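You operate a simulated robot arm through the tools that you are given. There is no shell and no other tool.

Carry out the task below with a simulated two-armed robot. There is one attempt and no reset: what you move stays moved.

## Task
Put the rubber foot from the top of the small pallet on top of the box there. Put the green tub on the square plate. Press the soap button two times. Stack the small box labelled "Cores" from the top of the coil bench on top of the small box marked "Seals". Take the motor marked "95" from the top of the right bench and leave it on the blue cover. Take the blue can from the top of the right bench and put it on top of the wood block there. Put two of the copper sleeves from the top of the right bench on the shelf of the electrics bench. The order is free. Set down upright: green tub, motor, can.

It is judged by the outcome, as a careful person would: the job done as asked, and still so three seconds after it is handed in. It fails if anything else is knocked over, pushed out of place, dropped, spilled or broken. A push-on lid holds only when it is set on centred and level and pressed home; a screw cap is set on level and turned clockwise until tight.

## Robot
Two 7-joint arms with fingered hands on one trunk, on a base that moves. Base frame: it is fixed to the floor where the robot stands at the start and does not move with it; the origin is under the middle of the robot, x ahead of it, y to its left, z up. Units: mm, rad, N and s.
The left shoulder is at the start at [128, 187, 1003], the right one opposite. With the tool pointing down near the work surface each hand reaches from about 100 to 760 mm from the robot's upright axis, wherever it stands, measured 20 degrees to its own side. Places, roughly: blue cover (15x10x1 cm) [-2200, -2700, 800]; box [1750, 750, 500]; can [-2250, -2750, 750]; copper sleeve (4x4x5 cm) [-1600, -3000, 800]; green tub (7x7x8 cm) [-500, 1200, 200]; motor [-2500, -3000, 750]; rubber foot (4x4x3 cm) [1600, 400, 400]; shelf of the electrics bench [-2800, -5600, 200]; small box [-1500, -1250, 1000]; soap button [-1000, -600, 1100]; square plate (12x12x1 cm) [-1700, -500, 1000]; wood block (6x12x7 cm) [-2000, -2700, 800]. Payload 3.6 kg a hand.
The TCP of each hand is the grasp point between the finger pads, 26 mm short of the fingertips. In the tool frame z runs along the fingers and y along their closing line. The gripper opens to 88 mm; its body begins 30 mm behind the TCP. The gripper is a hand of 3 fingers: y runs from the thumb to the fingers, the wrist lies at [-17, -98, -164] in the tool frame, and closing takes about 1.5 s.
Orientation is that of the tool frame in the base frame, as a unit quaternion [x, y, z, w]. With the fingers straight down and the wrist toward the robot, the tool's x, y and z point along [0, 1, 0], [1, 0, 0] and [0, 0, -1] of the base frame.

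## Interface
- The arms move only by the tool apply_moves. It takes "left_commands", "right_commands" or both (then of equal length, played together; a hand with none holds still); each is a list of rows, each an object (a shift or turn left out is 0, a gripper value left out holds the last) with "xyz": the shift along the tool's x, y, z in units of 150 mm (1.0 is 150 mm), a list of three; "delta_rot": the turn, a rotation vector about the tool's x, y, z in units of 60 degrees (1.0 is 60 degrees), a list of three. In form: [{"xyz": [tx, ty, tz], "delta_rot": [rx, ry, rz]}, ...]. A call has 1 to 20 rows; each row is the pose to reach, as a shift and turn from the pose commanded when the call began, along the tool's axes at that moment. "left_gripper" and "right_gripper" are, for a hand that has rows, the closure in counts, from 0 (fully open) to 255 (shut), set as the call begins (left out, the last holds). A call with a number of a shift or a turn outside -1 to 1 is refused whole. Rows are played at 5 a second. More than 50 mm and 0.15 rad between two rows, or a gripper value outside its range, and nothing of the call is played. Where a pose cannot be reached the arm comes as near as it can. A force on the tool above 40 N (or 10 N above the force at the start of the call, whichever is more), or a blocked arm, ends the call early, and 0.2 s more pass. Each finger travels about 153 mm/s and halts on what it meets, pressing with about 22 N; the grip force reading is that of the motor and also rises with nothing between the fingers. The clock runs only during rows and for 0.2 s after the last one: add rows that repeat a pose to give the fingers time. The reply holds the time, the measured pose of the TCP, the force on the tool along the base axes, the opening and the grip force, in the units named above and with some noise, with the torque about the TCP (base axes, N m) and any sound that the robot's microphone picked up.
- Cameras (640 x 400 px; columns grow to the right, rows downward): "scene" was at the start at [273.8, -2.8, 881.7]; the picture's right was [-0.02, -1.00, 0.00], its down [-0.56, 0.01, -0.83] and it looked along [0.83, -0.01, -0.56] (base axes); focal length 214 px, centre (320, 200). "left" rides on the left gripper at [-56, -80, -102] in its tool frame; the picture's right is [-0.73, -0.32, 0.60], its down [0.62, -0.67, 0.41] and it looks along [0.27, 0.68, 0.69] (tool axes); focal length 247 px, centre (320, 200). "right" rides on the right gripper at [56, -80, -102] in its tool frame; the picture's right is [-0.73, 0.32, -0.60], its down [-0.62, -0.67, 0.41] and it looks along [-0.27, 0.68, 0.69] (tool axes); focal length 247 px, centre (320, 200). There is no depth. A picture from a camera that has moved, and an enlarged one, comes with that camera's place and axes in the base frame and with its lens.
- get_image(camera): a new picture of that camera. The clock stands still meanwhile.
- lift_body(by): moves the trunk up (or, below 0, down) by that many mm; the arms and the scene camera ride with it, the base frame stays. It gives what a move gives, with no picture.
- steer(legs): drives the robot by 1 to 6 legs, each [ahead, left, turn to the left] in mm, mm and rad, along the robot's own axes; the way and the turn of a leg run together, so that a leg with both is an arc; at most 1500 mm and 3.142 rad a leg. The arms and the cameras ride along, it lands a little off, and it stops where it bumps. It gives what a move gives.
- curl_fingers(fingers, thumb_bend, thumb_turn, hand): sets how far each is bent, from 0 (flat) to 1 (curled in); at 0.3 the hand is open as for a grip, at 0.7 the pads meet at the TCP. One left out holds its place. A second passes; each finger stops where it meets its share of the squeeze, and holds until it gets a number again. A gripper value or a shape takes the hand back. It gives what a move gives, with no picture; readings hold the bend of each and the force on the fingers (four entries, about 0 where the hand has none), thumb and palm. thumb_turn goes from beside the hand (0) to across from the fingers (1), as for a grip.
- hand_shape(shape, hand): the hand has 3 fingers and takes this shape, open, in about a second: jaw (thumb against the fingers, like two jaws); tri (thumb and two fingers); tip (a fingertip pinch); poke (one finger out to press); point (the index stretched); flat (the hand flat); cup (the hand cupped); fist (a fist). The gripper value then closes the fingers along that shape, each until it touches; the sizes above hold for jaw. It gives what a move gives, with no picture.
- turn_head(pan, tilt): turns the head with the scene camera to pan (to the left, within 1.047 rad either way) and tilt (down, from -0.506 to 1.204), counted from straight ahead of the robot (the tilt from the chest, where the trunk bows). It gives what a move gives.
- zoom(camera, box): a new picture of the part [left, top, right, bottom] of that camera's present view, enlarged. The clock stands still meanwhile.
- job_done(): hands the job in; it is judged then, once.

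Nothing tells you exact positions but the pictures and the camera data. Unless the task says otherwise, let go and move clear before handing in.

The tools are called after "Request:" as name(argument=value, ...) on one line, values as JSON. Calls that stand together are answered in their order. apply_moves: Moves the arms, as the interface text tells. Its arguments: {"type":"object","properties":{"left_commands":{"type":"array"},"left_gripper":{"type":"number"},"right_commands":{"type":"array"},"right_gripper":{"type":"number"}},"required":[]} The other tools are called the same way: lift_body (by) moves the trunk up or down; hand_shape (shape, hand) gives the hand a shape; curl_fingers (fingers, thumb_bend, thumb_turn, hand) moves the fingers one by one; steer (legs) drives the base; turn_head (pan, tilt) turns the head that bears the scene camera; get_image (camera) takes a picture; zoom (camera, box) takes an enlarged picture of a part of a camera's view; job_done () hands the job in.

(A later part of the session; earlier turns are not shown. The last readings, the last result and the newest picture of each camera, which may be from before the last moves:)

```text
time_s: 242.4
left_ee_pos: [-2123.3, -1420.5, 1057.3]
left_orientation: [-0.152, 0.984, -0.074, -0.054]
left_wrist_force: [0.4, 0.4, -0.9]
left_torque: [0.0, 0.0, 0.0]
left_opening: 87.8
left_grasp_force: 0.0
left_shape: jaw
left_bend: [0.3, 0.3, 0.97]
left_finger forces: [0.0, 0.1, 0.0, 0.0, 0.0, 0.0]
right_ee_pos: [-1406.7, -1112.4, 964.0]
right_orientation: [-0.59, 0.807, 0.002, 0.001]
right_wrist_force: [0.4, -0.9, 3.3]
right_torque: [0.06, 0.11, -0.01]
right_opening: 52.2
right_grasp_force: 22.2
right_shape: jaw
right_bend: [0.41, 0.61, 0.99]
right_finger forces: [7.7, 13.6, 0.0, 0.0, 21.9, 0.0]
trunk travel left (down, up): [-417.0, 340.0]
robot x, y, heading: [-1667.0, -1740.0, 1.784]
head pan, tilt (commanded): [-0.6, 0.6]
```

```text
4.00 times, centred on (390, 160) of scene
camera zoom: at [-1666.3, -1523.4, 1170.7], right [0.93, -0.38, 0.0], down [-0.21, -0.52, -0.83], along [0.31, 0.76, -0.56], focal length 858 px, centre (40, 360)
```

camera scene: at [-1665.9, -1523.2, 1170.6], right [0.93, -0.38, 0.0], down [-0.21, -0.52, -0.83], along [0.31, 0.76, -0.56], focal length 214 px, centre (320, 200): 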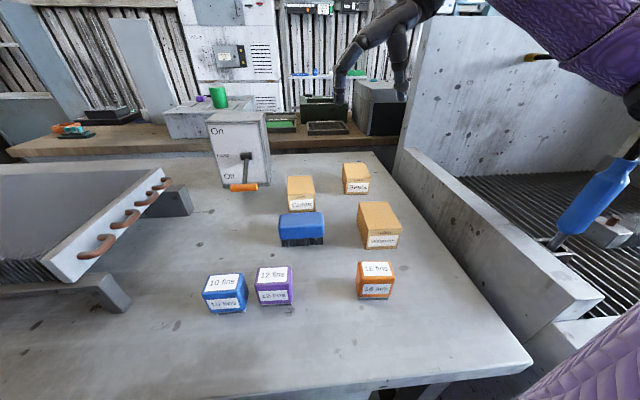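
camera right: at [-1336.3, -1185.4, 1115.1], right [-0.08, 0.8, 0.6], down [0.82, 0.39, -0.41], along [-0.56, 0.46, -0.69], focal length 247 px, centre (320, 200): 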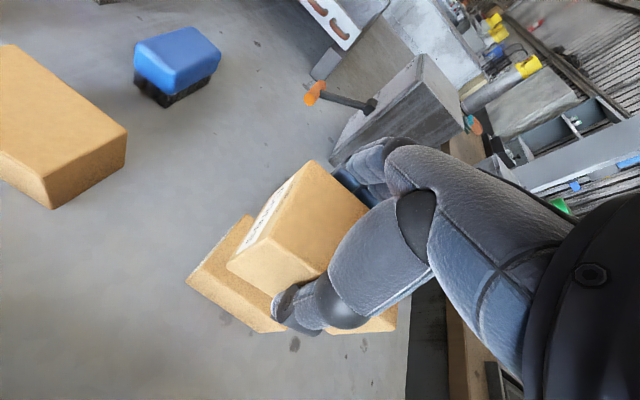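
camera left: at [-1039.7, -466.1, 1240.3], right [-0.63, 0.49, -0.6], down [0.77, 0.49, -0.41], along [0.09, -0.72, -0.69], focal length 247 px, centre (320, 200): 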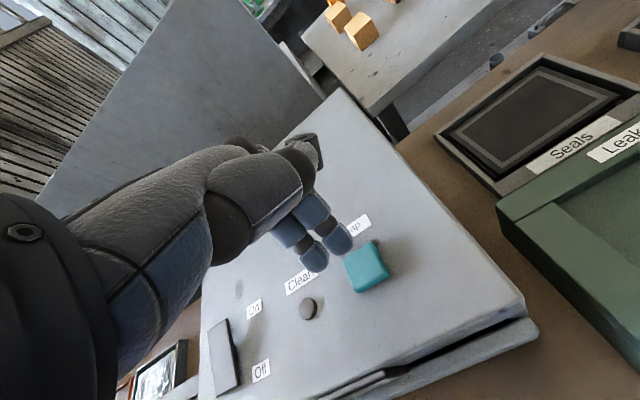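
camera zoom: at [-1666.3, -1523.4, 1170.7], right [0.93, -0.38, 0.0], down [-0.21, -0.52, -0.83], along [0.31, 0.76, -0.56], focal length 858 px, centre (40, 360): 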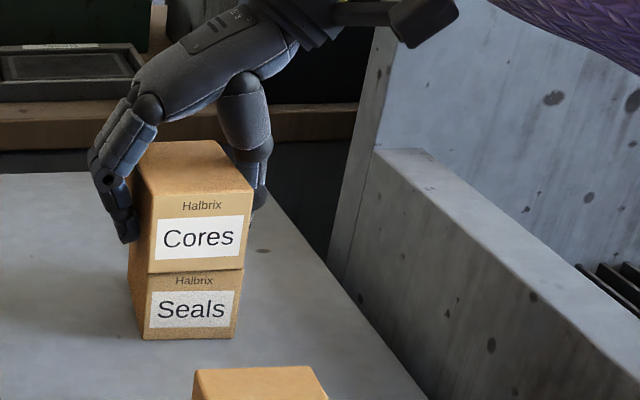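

Contact made and the boxes are neatly aligned. Releasing and lifting straight up.

Request:
apply_moves(right_commands=[{"xyz": [0, 0, 0]}, {"xyz": [0, 0, 0]}, {"xyz": [0, 0, 0]}], right_gripper=60)

Request:
apply_moves(right_commands=[{"xyz": [0, 0, 0]}, {"xyz": [0, 0, 0]}, {"xyz": [0, 0, 0]}, {"xyz": [0, 0, -0.15]}, {"xyz": [0, 0, -0.3]}, {"xyz": [0, 0, -0.45]}, {"xyz": [0, 0, -0.6]}, {"xyz": [0, 0, -0.75]}], right_gripper=0)

Request:
zoom(camera="scene", box=[260, 100, 440, 240])

```text
time_s: 243.2
left_ee_pos: [-2122.0, -1421.6, 1056.7]
left_orientation: [-0.152, 0.984, -0.075, -0.054]
left_wrist_force: [1.2, 0.3, 0.1]
left_torque: [-0.03, 0.02, 0.01]
left_opening: 87.6
left_grasp_force: 0.1
left_shape: jaw
left_bend: [0.3, 0.3, 0.97]
left_finger forces: [0.0, 0.0, 0.0, 0.1, 0.0, 0.0]
right_ee_pos: [-1407.8, -1113.6, 961.5]
right_orientation: [-0.59, 0.807, 0.0, 0.0]
right_wrist_force: [0.1, 0.4, -0.6]
right_torque: [0.0, -0.01, 0.0]
right_opening: 66.8
right_grasp_force: 0.0
right_shape: jaw
right_bend: [0.34, 0.5, 0.99]
right_finger forces: [0.1, 0.0, 0.1, 0.0, 0.0, 0.0]
trunk travel left (down, up): [-417.0, 340.0]
robot x, y, heading: [-1666.0, -1745.0, 1.784]
head pan, tilt (commanded): [-0.6, 0.6]
```

```text
time_s: 245.0
left_ee_pos: [-2123.6, -1422.1, 1057.0]
left_orientation: [-0.151, 0.984, -0.074, -0.055]
left_wrist_force: [-0.8, 0.2, 1.1]
left_torque: [0.02, 0.0, -0.02]
left_opening: 87.5
left_grasp_force: 0.0
left_shape: jaw
left_bend: [0.3, 0.3, 0.97]
left_finger forces: [0.0, 0.1, 0.0, 0.1, 0.0, 0.0]
right_ee_pos: [-1408.3, -1113.7, 1075.8]
right_orientation: [-0.59, 0.807, 0.0, 0.0]
right_wrist_force: [0.4, -0.3, -0.3]
right_torque: [-0.04, 0.03, 0.02]
right_opening: 87.7
right_grasp_force: 0.0
right_shape: jaw
right_bend: [0.3, 0.3, 0.98]
right_finger forces: [0.0, 0.0, 0.1, 0.0, 0.0, 0.0]
trunk travel left (down, up): [-417.0, 340.0]
robot x, y, heading: [-1669.6, -1739.5, 1.784]
head pan, tilt (commanded): [-0.6, 0.6]
```

```text
2.86 times, centred on (350, 170) of scene
camera zoom: at [-1666.4, -1523.1, 1170.6], right [0.93, -0.38, 0.0], down [-0.21, -0.52, -0.83], along [0.31, 0.76, -0.56], focal length 613 px, centre (234, 286)
```

zoom: 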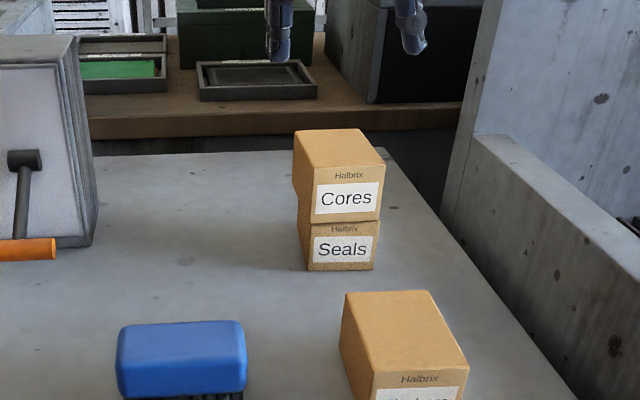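

Cores is stacked on Seals. Retracting the right hand toward me and restoring its yaw.

Request:
apply_moves(right_commands=[{"xyz": [0.15, 0, -0.1]}, {"xyz": [0.32, 0, -0.2]}, {"xyz": [0.5, 0, -0.3]}, {"xyz": [0.7, 0, -0.3]}, {"xyz": [0.9, 0, -0.3]}, {"xyz": [1.0, 0, -0.3]}, {"xyz": [1.0, 0, -0.3]}])

Request:
steer(legs=[[-317, 173, 0]])

Request:
apply_moves(right_commands=[{"delta_rot": [0, 0, 0.1]}, {"delta_rot": [0, 0, 0.2]}, {"delta_rot": [0, 0, 0.3]}, {"delta_rot": [0, 0, 0.4]}, {"delta_rot": [0, 0, 0.5]}, {"delta_rot": [0, 0, 0.6]}, {"delta_rot": [0, 0, 0.7]}, {"delta_rot": [0, 0, 0.8]}, {"delta_rot": [0, 0, 0.9]}, {"delta_rot": [0, 0, 1.0]}, {"delta_rot": [0, 0, 1.0]}])

```text
time_s: 246.6
left_ee_pos: [-2123.2, -1421.7, 1055.8]
left_orientation: [-0.151, 0.984, -0.075, -0.053]
left_wrist_force: [-0.1, 0.4, 1.2]
left_torque: [-0.03, 0.02, 0.0]
left_opening: 87.7
left_grasp_force: 0.1
left_shape: jaw
left_bend: [0.3, 0.3, 0.97]
left_finger forces: [0.0, 0.0, 0.0, 0.1, 0.0, 0.0]
right_ee_pos: [-1452.4, -1255.1, 1121.9]
right_orientation: [-0.589, 0.808, 0.0, 0.001]
right_wrist_force: [0.2, 0.3, -0.1]
right_torque: [0.02, -0.02, 0.02]
right_opening: 87.7
right_grasp_force: 0.0
right_shape: jaw
right_bend: [0.3, 0.3, 0.98]
right_finger forces: [0.0, 0.0, 0.1, 0.0, 0.0, 0.0]
trunk travel left (down, up): [-417.0, 340.0]
robot x, y, heading: [-1666.5, -1739.8, 1.783]
head pan, tilt (commanded): [-0.6, 0.6]
```

```text
time_s: 248.9
left_ee_pos: [-2222.2, -1766.3, 1056.1]
left_orientation: [-0.152, 0.984, -0.074, -0.054]
left_wrist_force: [-0.2, 0.2, 0.1]
left_torque: [0.02, 0.0, 0.04]
left_opening: 87.6
left_grasp_force: 0.0
left_shape: jaw
left_bend: [0.3, 0.3, 0.97]
left_finger forces: [0.0, 0.0, 0.0, 0.0, 0.0, 0.1]
right_ee_pos: [-1552.3, -1599.1, 1124.2]
right_orientation: [-0.59, 0.807, 0.0, 0.0]
right_wrist_force: [-0.3, 0.4, 0.1]
right_torque: [0.02, 0.02, 0.0]
right_opening: 87.9
right_grasp_force: 0.1
right_shape: jaw
right_bend: [0.3, 0.3, 0.98]
right_finger forces: [0.1, 0.0, 0.0, 0.1, 0.1, 0.1]
trunk travel left (down, up): [-417.0, 340.0]
robot x, y, heading: [-1766.6, -2085.1, 1.784]
head pan, tilt (commanded): [-0.6, 0.6]
```

```text
time_s: 251.3
left_ee_pos: [-2221.8, -1765.1, 1055.9]
left_orientation: [-0.151, 0.984, -0.075, -0.056]
left_wrist_force: [0.4, -0.4, 0.8]
left_torque: [-0.02, 0.0, 0.01]
left_opening: 87.7
left_grasp_force: 0.1
left_shape: jaw
left_bend: [0.3, 0.3, 0.97]
left_finger forces: [0.0, 0.0, 0.0, 0.0, 0.0, 0.0]
right_ee_pos: [-1551.7, -1599.4, 1121.9]
right_orientation: [-0.106, 0.994, 0.001, 0.0]
right_wrist_force: [0.9, 0.2, 0.4]
right_torque: [0.01, -0.01, -0.02]
right_opening: 87.7
right_grasp_force: 0.1
right_shape: jaw
right_bend: [0.3, 0.3, 0.98]
right_finger forces: [0.1, 0.0, 0.1, 0.0, 0.0, 0.1]
trunk travel left (down, up): [-417.0, 340.0]
robot x, y, heading: [-1766.8, -2085.5, 1.781]
head pan, tilt (commanded): [-0.6, 0.6]
```

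Turning around to face the right bench.

Request:
steer(legs=[[0, 0, 2.63]])

Request:
turn_head(pan=0.0, tilt=0.5)

Request:
get_image(camera="scene")

```text
time_s: 257.9
left_ee_pos: [-1520.5, -2586.7, 1056.2]
left_orientation: [0.991, -0.095, 0.071, -0.06]
left_wrist_force: [0.2, -1.0, -0.6]
left_torque: [0.0, 0.04, -0.02]
left_opening: 87.7
left_grasp_force: 0.2
left_shape: jaw
left_bend: [0.3, 0.3, 0.97]
left_finger forces: [0.0, 0.0, 0.0, 0.0, 0.0, 0.0]
right_ee_pos: [-2189.8, -2413.1, 1120.3]
right_orientation: [0.99, -0.14, 0.001, 0.0]
right_wrist_force: [0.0, 0.2, 0.5]
right_torque: [-0.02, 0.0, 0.0]
right_opening: 87.8
right_grasp_force: 0.0
right_shape: jaw
right_bend: [0.3, 0.3, 0.98]
right_finger forces: [0.0, 0.0, 0.0, 0.0, 0.0, 0.1]
trunk travel left (down, up): [-417.0, 340.0]
robot x, y, heading: [-1767.8, -2087.5, -1.857]
head pan, tilt (commanded): [-0.6, 0.6]
```

```text
time_s: 258.9
left_ee_pos: [-1521.5, -2586.0, 1057.4]
left_orientation: [0.991, -0.097, 0.072, -0.06]
left_wrist_force: [-0.6, -0.2, -0.2]
left_torque: [0.0, -0.01, -0.03]
left_opening: 87.7
left_grasp_force: 0.0
left_shape: jaw
left_bend: [0.3, 0.3, 0.97]
left_finger forces: [0.1, 0.0, 0.1, 0.2, 0.0, 0.1]
right_ee_pos: [-2191.3, -2413.4, 1121.3]
right_orientation: [0.99, -0.142, 0.001, 0.0]
right_wrist_force: [-1.2, -0.4, 0.7]
right_torque: [-0.01, -0.01, 0.0]
right_opening: 87.8
right_grasp_force: 0.0
right_shape: jaw
right_bend: [0.3, 0.3, 0.98]
right_finger forces: [0.0, 0.0, 0.1, 0.0, 0.0, 0.0]
trunk travel left (down, up): [-417.0, 340.0]
robot x, y, heading: [-1766.0, -2086.9, -1.857]
head pan, tilt (commanded): [0.0, 0.499]
```

```text
taken
camera scene: at [-1834.5, -2312.1, 1179.6], right [-0.96, 0.28, 0.0], down [0.13, 0.46, -0.88], along [-0.25, -0.84, -0.48], focal length 214 px, centre (320, 200)
```

scene: 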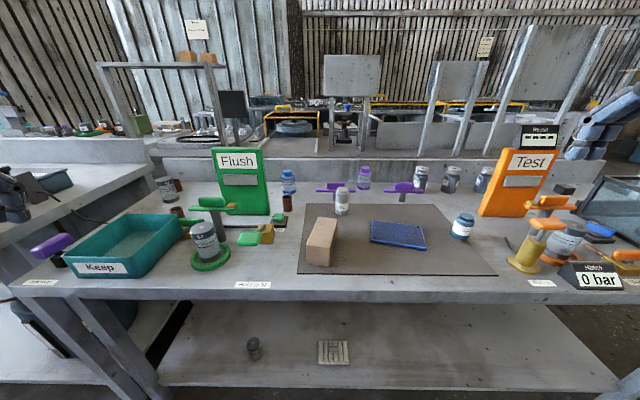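

The right bench is in view with the wood block, blue cover, motors, cans. Zooming in to read details.

Request:
zoom(camera="scene", box=[140, 140, 340, 280])

Request:
zoom(camera="scene", box=[280, 130, 500, 280])

Request:
zoom(camera="scene", box=[440, 130, 640, 300])

```text
2.86 times, centred on (240, 210) of scene
camera zoom: at [-1834.5, -2312.1, 1179.6], right [-0.96, 0.28, 0.0], down [0.13, 0.46, -0.88], along [-0.25, -0.84, -0.48], focal length 613 px, centre (549, 171)
```

zoom: 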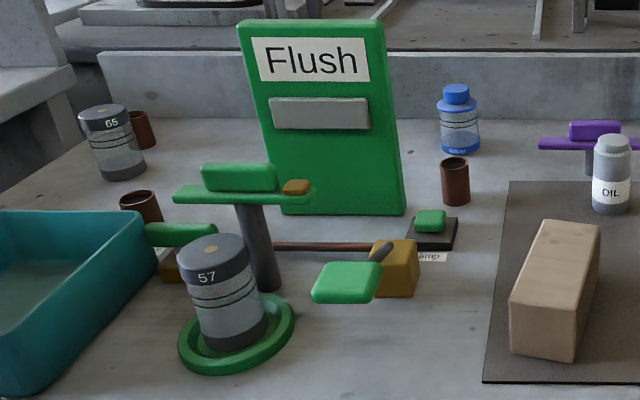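

```text
2.67 times, centred on (390, 205) of scene
camera zoom: at [-1834.5, -2312.1, 1179.6], right [-0.96, 0.28, 0.0], down [0.13, 0.46, -0.88], along [-0.25, -0.84, -0.48], focal length 572 px, centre (133, 187)
```

zoom: 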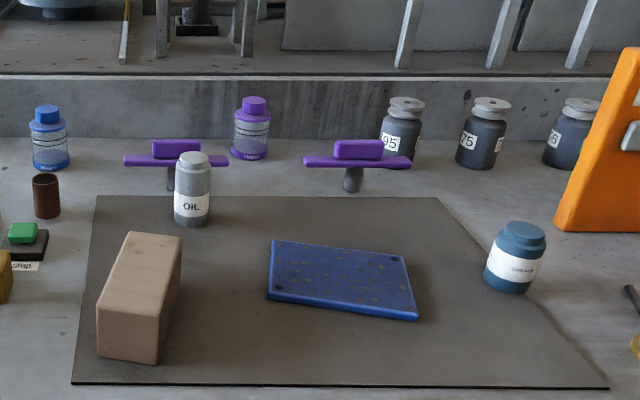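

```text
2.35 times, centred on (540, 215) of scene
camera zoom: at [-1834.5, -2312.1, 1179.6], right [-0.96, 0.28, 0.0], down [0.13, 0.46, -0.88], along [-0.25, -0.84, -0.48], focal length 505 px, centre (-198, 165)
```

zoom: 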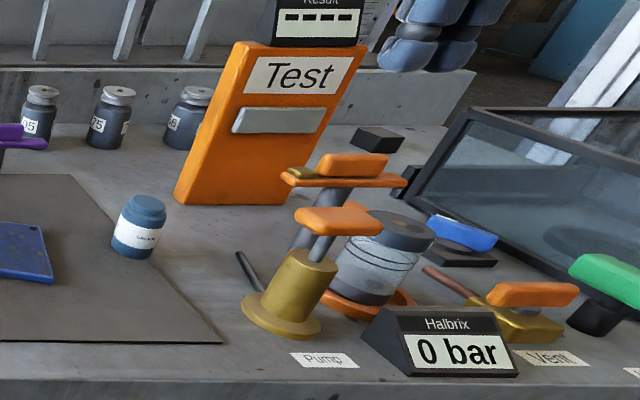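

I can identify things: motor "95" at the back (~(-2460,-2955)), blue cover (~(-2203,-2731)), blue can at the mat's right (~(-2378,-2680)), wood block (~(-1950,-2720)), brown copper sleeves on the left. I'll turn left 0.5 rad and move in front of the can/motor.

Request:
steer(legs=[[0, 0, 0.5], [80, -370, 0]])

Request:
turn_head(pan=-0.55, tilt=0.65)

Request:
get_image(camera="scene")

Request:
get_image(camera="right")

```text
time_s: 262.8
left_ee_pos: [-1662.5, -2565.7, 1056.4]
left_orientation: [0.984, 0.152, 0.055, -0.076]
left_wrist_force: [0.4, -0.6, -0.4]
left_torque: [-0.01, 0.0, 0.0]
left_opening: 87.8
left_grasp_force: 0.0
left_shape: jaw
left_bend: [0.3, 0.3, 0.97]
left_finger forces: [0.0, 0.1, 0.0, 0.0, 0.1, 0.0]
right_ee_pos: [-2333.4, -2736.0, 1120.7]
right_orientation: [0.994, 0.109, 0.002, 0.0]
right_wrist_force: [-0.9, -0.9, 0.1]
right_torque: [0.01, -0.01, 0.02]
right_opening: 87.7
right_grasp_force: 0.0
right_shape: jaw
right_bend: [0.3, 0.3, 0.98]
right_finger forces: [0.0, 0.0, 0.1, 0.0, 0.0, 0.1]
trunk travel left (down, up): [-417.0, 340.0]
robot x, y, heading: [-2116.3, -2246.7, -1.355]
head pan, tilt (commanded): [0.0, 0.499]
```

```text
time_s: 263.7
left_ee_pos: [-1661.7, -2565.7, 1056.8]
left_orientation: [0.984, 0.153, 0.054, -0.075]
left_wrist_force: [-0.4, -0.8, -0.3]
left_torque: [0.0, -0.02, 0.04]
left_opening: 87.8
left_grasp_force: 0.0
left_shape: jaw
left_bend: [0.3, 0.3, 0.97]
left_finger forces: [0.0, 0.0, 0.1, 0.0, 0.1, 0.0]
right_ee_pos: [-2333.3, -2735.5, 1122.4]
right_orientation: [0.994, 0.108, 0.0, 0.0]
right_wrist_force: [0.0, -0.4, -0.4]
right_torque: [0.0, 0.01, 0.02]
right_opening: 87.8
right_grasp_force: 0.0
right_shape: jaw
right_bend: [0.3, 0.3, 0.98]
right_finger forces: [0.1, 0.0, 0.0, 0.0, 0.1, 0.0]
trunk travel left (down, up): [-417.0, 340.0]
robot x, y, heading: [-2114.9, -2244.8, -1.355]
head pan, tilt (commanded): [-0.55, 0.649]
```

```text
taken
camera scene: at [-2117.5, -2468.7, 1166.3], right [-0.94, 0.33, 0.0], down [0.2, 0.57, -0.8], along [-0.26, -0.75, -0.6], focal length 214 px, centre (320, 200)
```

scene: 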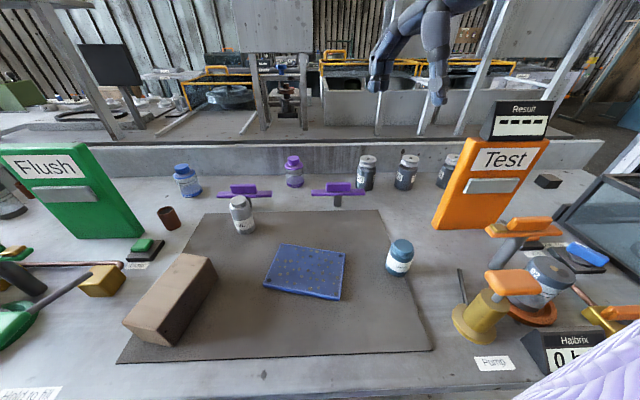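

```text
taken
camera right: at [-2295.1, -2644.5, 1225.7], right [-0.65, -0.47, 0.6], down [-0.75, 0.52, -0.41], along [-0.12, -0.72, -0.69], focal length 247 px, centre (320, 200)
```

right: 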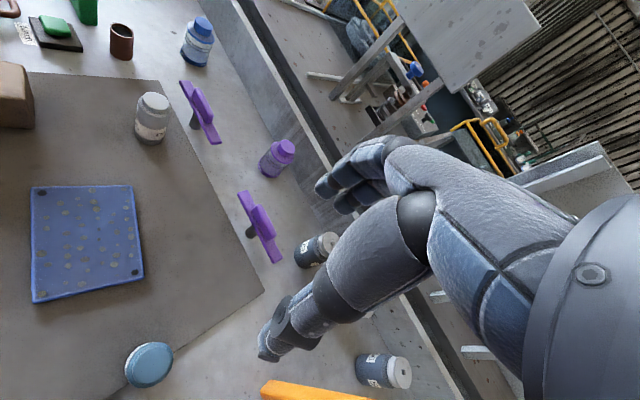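

Request:
zoom(camera="scene", box=[240, 140, 480, 310])

Request:
zoom(camera="right", box=[0, 170, 240, 400])

Request:
zoom(camera="right", box=[220, 180, 420, 400])

```text
2.35 times, centred on (360, 225) of scene
camera zoom: at [-2117.5, -2468.7, 1166.3], right [-0.94, 0.33, 0.0], down [0.2, 0.57, -0.8], along [-0.26, -0.75, -0.6], focal length 505 px, centre (226, 141)
```

zoom: 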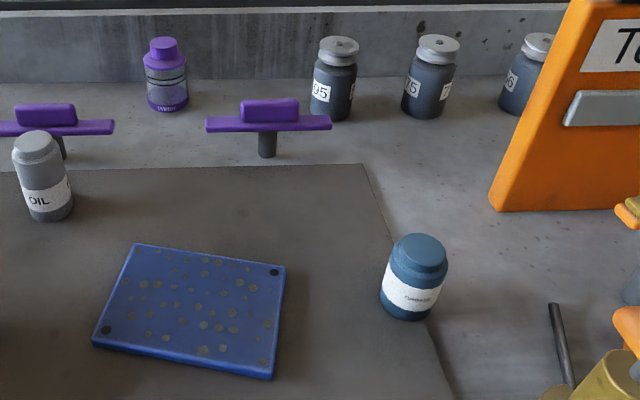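

```text
1.74 times, centred on (120, 285) of right
camera zoom: at [-2295.1, -2644.5, 1225.7], right [-0.65, -0.47, 0.6], down [-0.75, 0.52, -0.41], along [-0.12, -0.72, -0.69], focal length 430 px, centre (668, 52)
```

zoom: 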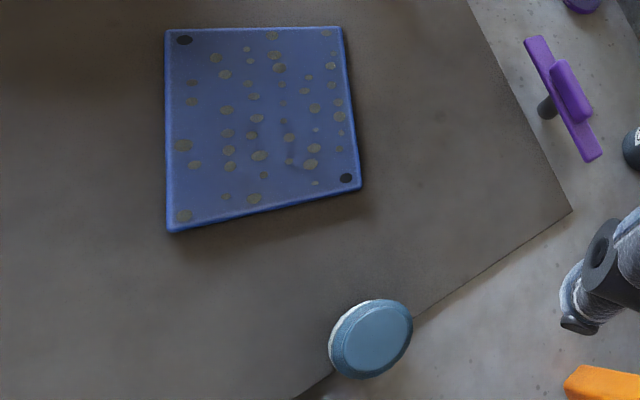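

```text
1.82 times, centred on (320, 290) of right
camera zoom: at [-2295.1, -2644.5, 1225.7], right [-0.65, -0.47, 0.6], down [-0.75, 0.52, -0.41], along [-0.12, -0.72, -0.69], focal length 449 px, centre (320, 36)
```

zoom: 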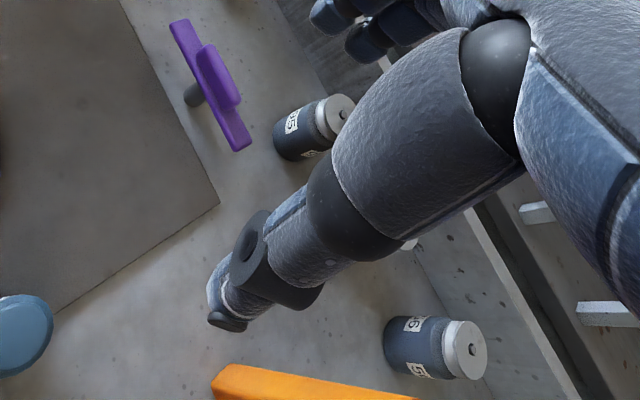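

Positions by triangulation: can top (-2340,-2660,868), blue cover centre (-2175,-2710,815), motor 95 top (-2417,-2934,901), mat ≈803. Moving the right hand above the can.

Request:
apply_moves(right_commands=[{"xyz": [0.02, -0.17, 0.1]}, {"xyz": [0.04, -0.34, 0.25]}, {"xyz": [0.063, -0.5, 0.4]}, {"xyz": [0.063, -0.5, 0.6]}, {"xyz": [0.063, -0.5, 0.8]}, {"xyz": [0.063, -0.5, 1.0]}, {"xyz": [0.063, -0.5, 1.0]}], right_gripper=0)

Request:
get_image(camera="right")

Request:
zoom(camera="scene", box=[340, 170, 480, 310])

```text
time_s: 265.3
left_ee_pos: [-1661.8, -2566.8, 1056.2]
left_orientation: [0.984, 0.153, 0.055, -0.075]
left_wrist_force: [-0.7, 0.2, 0.4]
left_torque: [-0.03, -0.02, 0.02]
left_opening: 87.8
left_grasp_force: 0.0
left_shape: jaw
left_bend: [0.3, 0.3, 0.97]
left_finger forces: [0.0, 0.0, 0.1, 0.0, 0.0, 0.0]
right_ee_pos: [-2339.4, -2659.6, 971.4]
right_orientation: [0.994, 0.108, 0.0, 0.0]
right_wrist_force: [-0.9, 0.2, 0.0]
right_torque: [0.01, -0.03, 0.0]
right_opening: 87.5
right_grasp_force: 0.0
right_shape: jaw
right_bend: [0.3, 0.3, 0.98]
right_finger forces: [0.0, 0.1, 0.0, 0.1, 0.1, 0.0]
right hand out of reach, approached as far as the arm can: row 3
trunk travel left (down, up): [-417.0, 340.0]
robot x, y, heading: [-2118.2, -2247.9, -1.355]
head pan, tilt (commanded): [-0.55, 0.649]
```

```text
taken
camera right: at [-2302.4, -2569.2, 1075.1], right [-0.65, -0.47, 0.6], down [-0.75, 0.52, -0.41], along [-0.12, -0.72, -0.69], focal length 247 px, centre (320, 200)
```

right: 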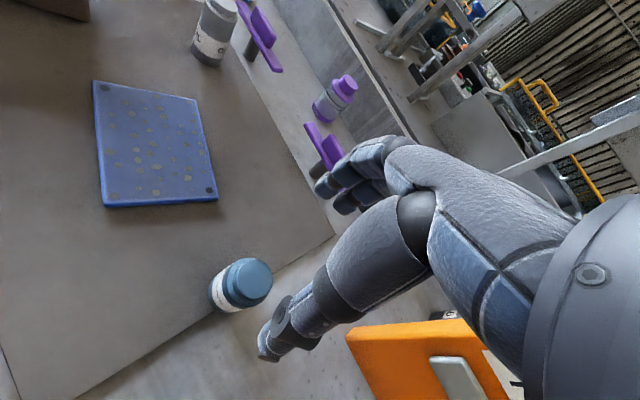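

```text
2.86 times, centred on (410, 240) of scene
camera zoom: at [-2117.6, -2468.7, 1166.3], right [-0.94, 0.33, 0.0], down [0.2, 0.57, -0.8], along [-0.26, -0.75, -0.6], focal length 613 px, centre (63, 86)
```

zoom: 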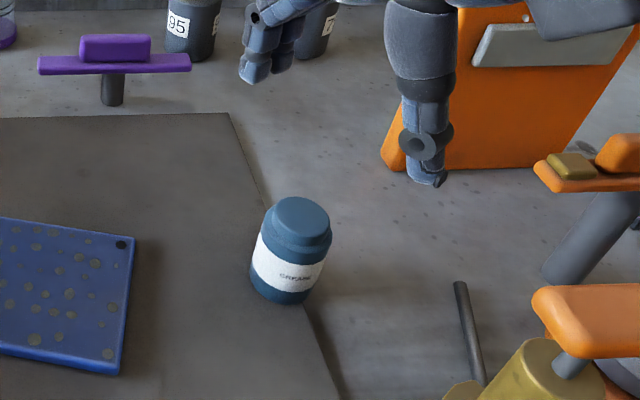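

Can confirmed at (-2342, -2659). Descending over it.

Request:
apply_moves(right_commands=[{"xyz": [-0.015, 0, 0.17]}, {"xyz": [-0.015, 0, 0.34]}, {"xyz": [-0.015, 0, 0.5]}, {"xyz": [-0.015, 0, 0.5]}])

Request:
get_image(camera="right")

Request:
zoom(camera="scene", box=[340, 170, 480, 310])

```text
time_s: 266.3
left_ee_pos: [-1662.6, -2565.7, 1057.1]
left_orientation: [0.984, 0.152, 0.055, -0.076]
left_wrist_force: [0.3, 0.3, 0.5]
left_torque: [-0.01, -0.01, 0.0]
left_opening: 87.8
left_grasp_force: 0.1
left_shape: jaw
left_bend: [0.3, 0.3, 0.97]
left_finger forces: [0.0, 0.0, 0.1, 0.1, 0.0, 0.0]
right_ee_pos: [-2341.2, -2661.5, 895.8]
right_orientation: [0.994, 0.108, 0.0, 0.0]
right_wrist_force: [0.1, 0.2, -1.1]
right_torque: [-0.02, 0.02, 0.0]
right_opening: 87.6
right_grasp_force: 0.0
right_shape: jaw
right_bend: [0.3, 0.3, 0.98]
right_finger forces: [0.0, 0.1, 0.1, 0.0, 0.0, 0.0]
trunk travel left (down, up): [-417.0, 340.0]
robot x, y, heading: [-2118.3, -2246.3, -1.35]
head pan, tilt (commanded): [-0.55, 0.649]
```

```text
taken
camera right: at [-2304.1, -2569.7, 999.7], right [-0.65, -0.47, 0.6], down [-0.75, 0.52, -0.41], along [-0.12, -0.72, -0.69], focal length 247 px, centre (320, 200)
```

right: 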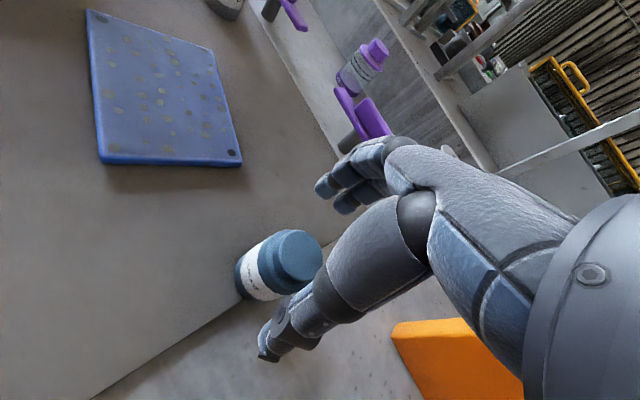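

```text
2.86 times, centred on (410, 240) of scene
camera zoom: at [-2117.5, -2468.7, 1166.3], right [-0.94, 0.33, 0.0], down [0.2, 0.57, -0.8], along [-0.26, -0.75, -0.6], focal length 613 px, centre (63, 86)
```

zoom: 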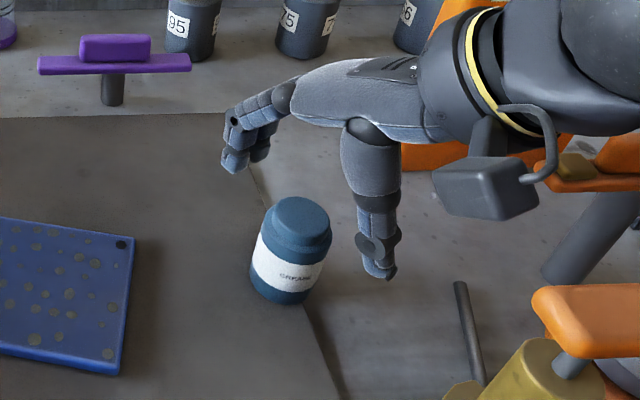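

Request:
apply_moves(right_commands=[{"xyz": [0, 0, 0.12]}, {"xyz": [0, 0, 0.24]}, {"xyz": [0, 0, 0.33]}, {"xyz": [0, 0, 0.33]}])

Request:
zoom(camera="right", box=[200, 150, 420, 370])

Request:
zoom(camera="scene", box=[340, 170, 480, 310])

```text
time_s: 267.3
left_ee_pos: [-1663.4, -2565.4, 1056.4]
left_orientation: [0.984, 0.152, 0.055, -0.075]
left_wrist_force: [0.6, 0.0, -0.2]
left_torque: [0.0, 0.01, -0.01]
left_opening: 87.9
left_grasp_force: 0.1
left_shape: jaw
left_bend: [0.3, 0.3, 0.97]
left_finger forces: [0.1, 0.1, 0.1, 0.0, 0.1, 0.1]
right_ee_pos: [-2342.6, -2661.4, 847.2]
right_orientation: [0.994, 0.108, 0.0, -0.001]
right_wrist_force: [-0.2, 0.1, 0.4]
right_torque: [-0.02, -0.03, 0.04]
right_opening: 87.7
right_grasp_force: 0.1
right_shape: jaw
right_bend: [0.3, 0.3, 0.98]
right_finger forces: [0.0, 0.0, 0.0, 0.0, 0.0, 0.0]
trunk travel left (down, up): [-417.0, 340.0]
robot x, y, heading: [-2118.4, -2246.0, -1.36]
head pan, tilt (commanded): [-0.55, 0.649]
```

```text
1.82 times, centred on (310, 260) of right
camera zoom: at [-2304.1, -2570.2, 951.8], right [-0.65, -0.47, 0.6], down [-0.75, 0.52, -0.41], along [-0.12, -0.72, -0.69], focal length 449 px, centre (338, 91)
```

zoom: 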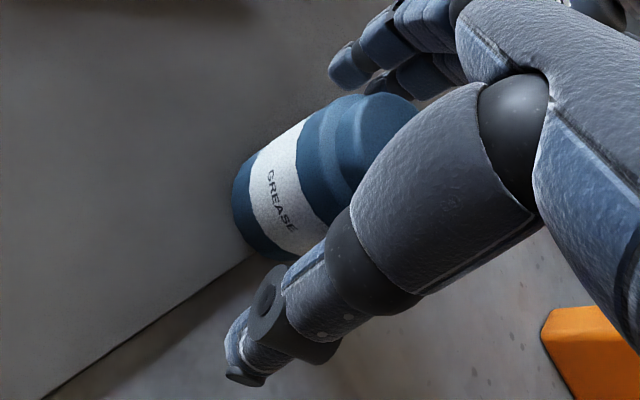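

```text
2.86 times, centred on (410, 240) of scene
camera zoom: at [-2117.6, -2468.7, 1166.3], right [-0.94, 0.33, 0.0], down [0.2, 0.57, -0.8], along [-0.26, -0.75, -0.6], focal length 613 px, centre (63, 86)
```

zoom: 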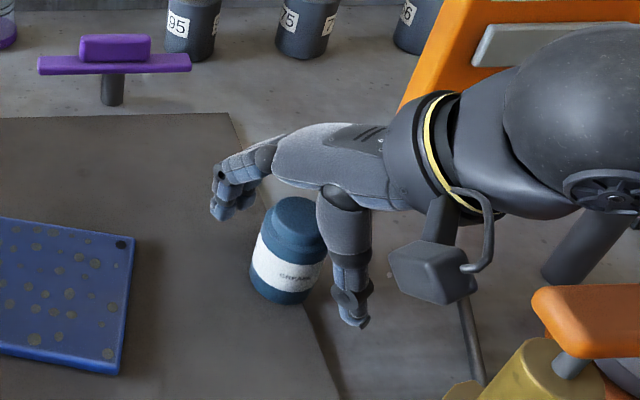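

Can centred between thumb and fingers. Closing.

Request:
apply_moves(right_commands=[{"xyz": [0, 0, 0]}, {"xyz": [0, 0, 0]}, {"xyz": [0, 0, 0]}, {"xyz": [0, 0, 0]}, {"xyz": [0, 0, 0]}, {"xyz": [0, 0, 0]}, {"xyz": [0, 0, 0]}, {"xyz": [0, 0, 0]}], right_gripper=255)

Request:
zoom(camera="right", box=[200, 150, 420, 370])

Request:
zoom(camera="scene", box=[340, 170, 480, 310])

```text
time_s: 269.1
left_ee_pos: [-1662.4, -2565.4, 1055.8]
left_orientation: [0.984, 0.152, 0.054, -0.075]
left_wrist_force: [-0.7, -1.0, 0.2]
left_torque: [0.0, -0.01, 0.01]
left_opening: 87.6
left_grasp_force: 0.0
left_shape: jaw
left_bend: [0.3, 0.3, 0.97]
left_finger forces: [0.1, 0.0, 0.1, 0.0, 0.0, 0.0]
right_ee_pos: [-2342.1, -2661.5, 848.4]
right_orientation: [0.994, 0.108, 0.0, 0.0]
right_wrist_force: [-0.6, -0.2, -0.2]
right_torque: [0.0, 0.02, 0.0]
right_opening: 32.8
right_grasp_force: 21.7
right_shape: jaw
right_bend: [0.55, 0.67, 1.0]
right_finger forces: [13.3, 6.7, 0.0, 0.0, 19.8, 0.0]
trunk travel left (down, up): [-417.0, 340.0]
robot x, y, heading: [-2119.6, -2248.5, -1.36]
head pan, tilt (commanded): [-0.55, 0.649]
```

```text
1.82 times, centred on (310, 260) of right
camera zoom: at [-2304.1, -2570.4, 952.0], right [-0.65, -0.47, 0.6], down [-0.75, 0.52, -0.41], along [-0.12, -0.72, -0.69], focal length 449 px, centre (338, 91)
```

zoom: 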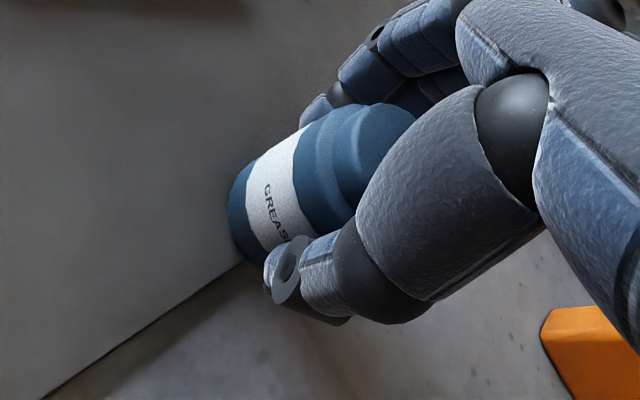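

```text
2.86 times, centred on (410, 240) of scene
camera zoom: at [-2117.6, -2468.7, 1166.2], right [-0.94, 0.33, 0.0], down [0.2, 0.57, -0.8], along [-0.26, -0.75, -0.6], focal length 613 px, centre (63, 86)
```

zoom: 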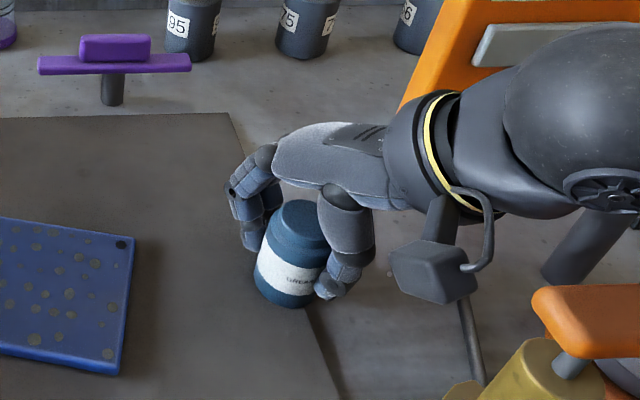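

Gripped. Lifting the can straight up.

Request:
apply_moves(right_commands=[{"xyz": [0, 0, -0.1]}, {"xyz": [0, 0, -0.25]}, {"xyz": [0, 0, -0.4]}, {"xyz": [0, 0, -0.55]}, {"xyz": [0, 0, -0.7]}, {"xyz": [0, 0, -0.85]}, {"xyz": [0, 0, -1.0]}, {"xyz": [0, 0, -1.0]}])

Request:
zoom(camera="right", box=[200, 150, 420, 370])

Request:
get_image(camera="scene")

```text
time_s: 270.9
left_ee_pos: [-1661.9, -2565.6, 1056.4]
left_orientation: [0.984, 0.152, 0.055, -0.076]
left_wrist_force: [-0.4, 0.3, 0.2]
left_torque: [0.0, -0.02, 0.01]
left_opening: 88.0
left_grasp_force: 0.1
left_shape: jaw
left_bend: [0.3, 0.3, 0.97]
left_finger forces: [0.1, 0.0, 0.0, 0.0, 0.0, 0.0]
right_ee_pos: [-2340.1, -2660.1, 996.1]
right_orientation: [0.994, 0.107, 0.001, 0.0]
right_wrist_force: [-0.3, -0.6, -1.4]
right_torque: [-0.03, -0.03, 0.01]
right_opening: 32.9
right_grasp_force: 21.8
right_shape: jaw
right_bend: [0.55, 0.67, 1.0]
right_finger forces: [13.2, 6.8, 0.1, 0.0, 19.8, 0.0]
trunk travel left (down, up): [-417.0, 340.0]
robot x, y, heading: [-2119.3, -2252.2, -1.362]
head pan, tilt (commanded): [-0.55, 0.649]
```

```text
1.82 times, centred on (310, 260) of right
camera zoom: at [-2303.2, -2569.9, 1101.1], right [-0.65, -0.47, 0.6], down [-0.75, 0.52, -0.41], along [-0.12, -0.72, -0.69], focal length 449 px, centre (338, 91)
```

zoom: 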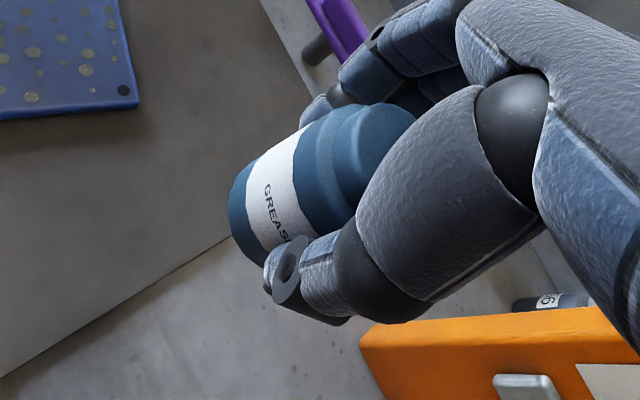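

```text
taken
camera scene: at [-2117.7, -2468.7, 1166.2], right [-0.94, 0.33, 0.0], down [0.2, 0.57, -0.8], along [-0.26, -0.75, -0.6], focal length 214 px, centre (320, 200)
```

scene: 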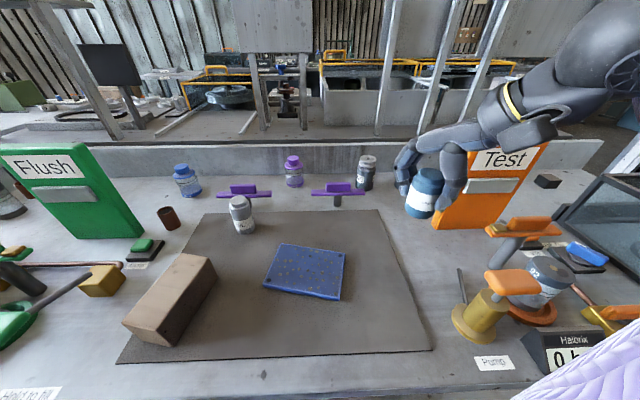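

Can lifted. Now zooming on the wood block to measure its top.

Request:
zoom(camera="scene", box=[100, 230, 260, 370])

```text
2.86 times, centred on (180, 300) of scene
camera zoom: at [-2117.7, -2468.7, 1166.2], right [-0.94, 0.33, 0.0], down [0.2, 0.57, -0.8], along [-0.26, -0.75, -0.6], focal length 613 px, centre (720, -86)
```

zoom: 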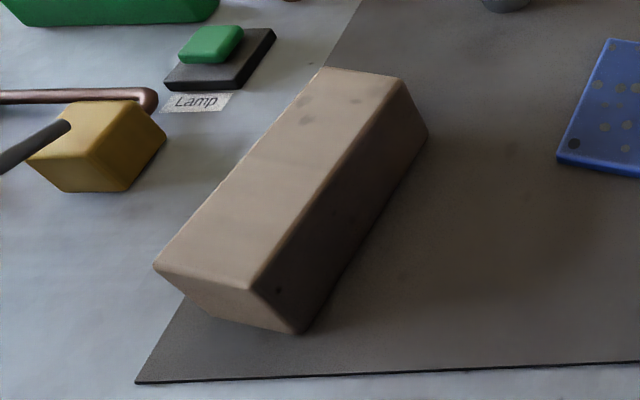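

Wood block top centre ≈ (-1967, -2707, 873). I'll shift the base so the held can comes above the block.

Request:
steer(legs=[[122, 357, 0]])

Request:
turn_head(pan=-0.45, tilt=0.75)

Request:
get_image(camera="scene")

Request:
get_image(camera="right")

```text
time_s: 273.3
left_ee_pos: [-1285.4, -2606.7, 1057.0]
left_orientation: [0.984, 0.152, 0.054, -0.075]
left_wrist_force: [0.2, -0.2, -0.1]
left_torque: [0.0, 0.04, -0.03]
left_opening: 87.8
left_grasp_force: 0.0
left_shape: jaw
left_bend: [0.3, 0.3, 0.97]
left_finger forces: [0.0, 0.0, 0.0, 0.1, 0.1, 0.0]
right_ee_pos: [-1962.2, -2701.5, 996.8]
right_orientation: [0.994, 0.108, 0.0, 0.0]
right_wrist_force: [0.0, -0.6, -0.4]
right_torque: [-0.03, 0.03, 0.0]
right_opening: 33.0
right_grasp_force: 21.7
right_shape: jaw
right_bend: [0.55, 0.67, 1.0]
right_finger forces: [13.1, 7.0, 0.0, 0.1, 19.8, 0.0]
trunk travel left (down, up): [-417.0, 340.0]
robot x, y, heading: [-1741.9, -2289.0, -1.355]
head pan, tilt (commanded): [-0.55, 0.649]
```

```text
time_s: 274.0
left_ee_pos: [-1286.1, -2606.3, 1057.5]
left_orientation: [0.984, 0.152, 0.055, -0.076]
left_wrist_force: [0.5, -0.1, -0.2]
left_torque: [-0.01, -0.01, -0.05]
left_opening: 87.9
left_grasp_force: 0.1
left_shape: jaw
left_bend: [0.3, 0.3, 0.97]
left_finger forces: [0.0, 0.0, 0.0, 0.0, 0.0, 0.0]
right_ee_pos: [-1963.8, -2701.8, 996.2]
right_orientation: [0.994, 0.109, 0.0, 0.0]
right_wrist_force: [-0.3, 0.1, -1.5]
right_torque: [-0.01, 0.03, 0.03]
right_opening: 33.2
right_grasp_force: 21.8
right_shape: jaw
right_bend: [0.55, 0.67, 1.0]
right_finger forces: [13.1, 6.9, 0.0, 0.0, 19.8, 0.0]
trunk travel left (down, up): [-417.0, 340.0]
robot x, y, heading: [-1743.0, -2286.4, -1.36]
head pan, tilt (commanded): [-0.45, 0.75]
```

```text
taken
camera scene: at [-1732.1, -2508.4, 1157.7], right [-0.97, 0.23, 0.0], down [0.16, 0.66, -0.73], along [-0.17, -0.71, -0.68], focal length 214 px, centre (320, 200)
```

scene: 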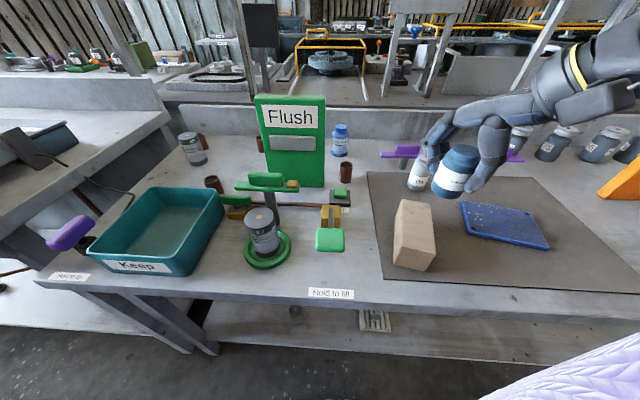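

```text
taken
camera right: at [-1926.7, -2611.1, 1100.6], right [-0.65, -0.47, 0.6], down [-0.75, 0.52, -0.41], along [-0.12, -0.72, -0.69], focal length 247 px, centre (320, 200)
```

right: 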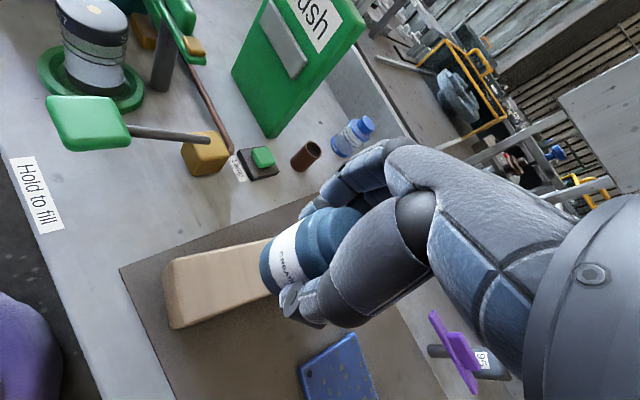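

The can is roughly above the block. Zooming both views to align precisely.

Request:
zoom(camera="scene", box=[370, 130, 510, 290])

Request:
zoom(camera="right", box=[140, 180, 400, 360])

```text
2.50 times, centred on (440, 210) of scene
camera zoom: at [-1732.1, -2508.4, 1157.7], right [-0.97, 0.23, 0.0], down [0.16, 0.66, -0.73], along [-0.17, -0.71, -0.68], focal length 536 px, centre (20, 175)
```

zoom: 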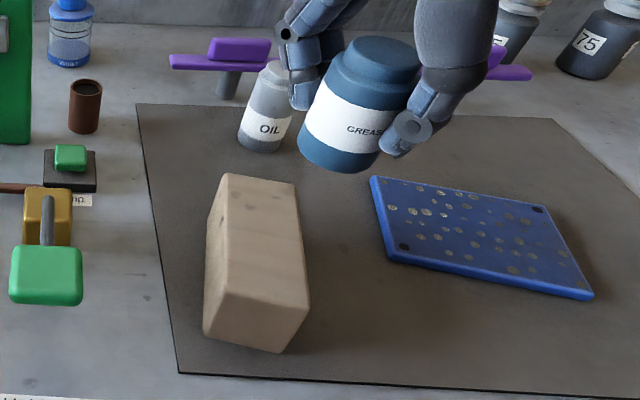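

```text
2.22 times, centred on (270, 270) of right
camera zoom: at [-1926.7, -2611.1, 1100.6], right [-0.65, -0.47, 0.6], down [-0.75, 0.52, -0.41], along [-0.12, -0.72, -0.69], focal length 549 px, centre (431, 44)
```

zoom: 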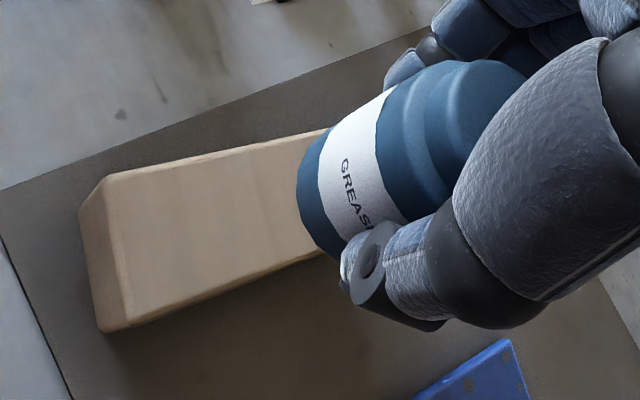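

Can centre ≈ (-1964,-2697); block top centre ≈ (-1962,-2716), z≈863. Shifting 19 mm forward and descending most of the way.

Request:
apply_moves(right_commands=[{"xyz": [-0.014, 0.127, 0]}, {"xyz": [-0.014, 0.127, 0.15]}, {"xyz": [-0.014, 0.127, 0.3]}, {"xyz": [-0.014, 0.127, 0.42]}, {"xyz": [-0.014, 0.127, 0.42]}])

Request:
zoom(camera="scene", box=[370, 130, 510, 290])

Request:
zoom(camera="right", box=[140, 180, 400, 360])

```text
time_s: 275.2
left_ee_pos: [-1285.7, -2607.2, 1056.7]
left_orientation: [0.984, 0.153, 0.055, -0.075]
left_wrist_force: [0.1, -0.6, 0.2]
left_torque: [0.0, -0.02, 0.01]
left_opening: 87.5
left_grasp_force: 0.0
left_shape: jaw
left_bend: [0.3, 0.3, 0.97]
left_finger forces: [0.1, 0.1, 0.0, 0.0, 0.0, 0.1]
right_ee_pos: [-1961.5, -2722.0, 933.5]
right_orientation: [0.994, 0.109, 0.0, 0.0]
right_wrist_force: [0.4, 0.1, -1.3]
right_torque: [-0.01, -0.03, -0.04]
right_opening: 33.1
right_grasp_force: 21.4
right_shape: jaw
right_bend: [0.55, 0.67, 1.0]
right_finger forces: [13.3, 6.9, 0.1, 0.0, 19.8, 0.0]
trunk travel left (down, up): [-417.0, 340.0]
robot x, y, heading: [-1739.7, -2284.9, -1.36]
head pan, tilt (commanded): [-0.45, 0.75]
```

```text
2.50 times, centred on (440, 210) of scene
camera zoom: at [-1731.8, -2508.6, 1157.6], right [-0.97, 0.23, 0.0], down [0.16, 0.66, -0.73], along [-0.17, -0.71, -0.68], focal length 536 px, centre (20, 175)
```

zoom: 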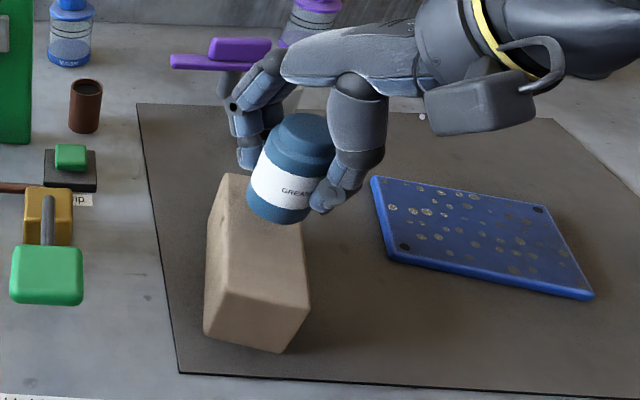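

```text
2.22 times, centred on (270, 270) of right
camera zoom: at [-1924.1, -2630.7, 1037.2], right [-0.65, -0.47, 0.6], down [-0.75, 0.52, -0.41], along [-0.12, -0.72, -0.69], focal length 549 px, centre (431, 44)
```

zoom: 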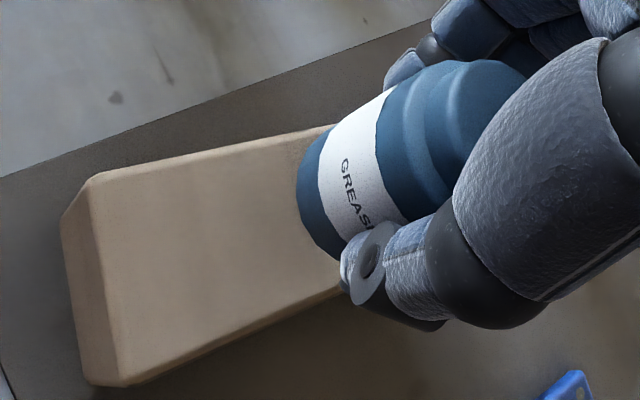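

Can is well centred over the block. Descending in small steps to contact.

Request:
apply_moves(right_commands=[{"xyz": [0, 0, 0.06]}, {"xyz": [0, 0, 0.12]}, {"xyz": [0, 0, 0.12]}])

Request:
apply_moves(right_commands=[{"xyz": [0, 0, 0.015]}, {"xyz": [0, 0, 0.02]}])

```text
time_s: 276.0
left_ee_pos: [-1285.6, -2606.9, 1056.4]
left_orientation: [0.984, 0.152, 0.054, -0.076]
left_wrist_force: [-0.8, 0.1, 0.6]
left_torque: [-0.02, 0.01, -0.05]
left_opening: 87.6
left_grasp_force: 0.1
left_shape: jaw
left_bend: [0.3, 0.3, 0.97]
left_finger forces: [0.0, 0.1, 0.0, 0.0, 0.1, 0.0]
right_ee_pos: [-1961.2, -2721.6, 916.4]
right_orientation: [0.994, 0.108, 0.0, 0.0]
right_wrist_force: [-0.1, 0.2, -1.6]
right_torque: [0.0, -0.03, -0.03]
right_opening: 33.1
right_grasp_force: 22.0
right_shape: jaw
right_bend: [0.55, 0.67, 1.0]
right_finger forces: [13.3, 6.8, 0.1, 0.0, 19.8, 0.1]
trunk travel left (down, up): [-417.0, 340.0]
robot x, y, heading: [-1739.4, -2285.9, -1.357]
head pan, tilt (commanded): [-0.45, 0.75]
```

```text
time_s: 276.6
left_ee_pos: [-1285.0, -2608.3, 1055.5]
left_orientation: [0.984, 0.152, 0.056, -0.076]
left_wrist_force: [-0.3, -0.6, -0.4]
left_torque: [-0.04, 0.0, -0.03]
left_opening: 87.5
left_grasp_force: 0.2
left_shape: jaw
left_bend: [0.3, 0.3, 0.97]
left_finger forces: [0.1, 0.0, 0.2, 0.0, 0.0, 0.0]
right_ee_pos: [-1962.5, -2723.1, 913.2]
right_orientation: [0.994, 0.108, 0.0, 0.0]
right_wrist_force: [-0.1, -0.5, -1.1]
right_torque: [0.0, 0.02, 0.0]
right_opening: 33.0
right_grasp_force: 22.2
right_shape: jaw
right_bend: [0.55, 0.67, 1.0]
right_finger forces: [13.2, 6.7, 0.0, 0.0, 19.8, 0.1]
trunk travel left (down, up): [-417.0, 340.0]
robot x, y, heading: [-1743.8, -2288.5, -1.356]
head pan, tilt (commanded): [-0.45, 0.75]
```

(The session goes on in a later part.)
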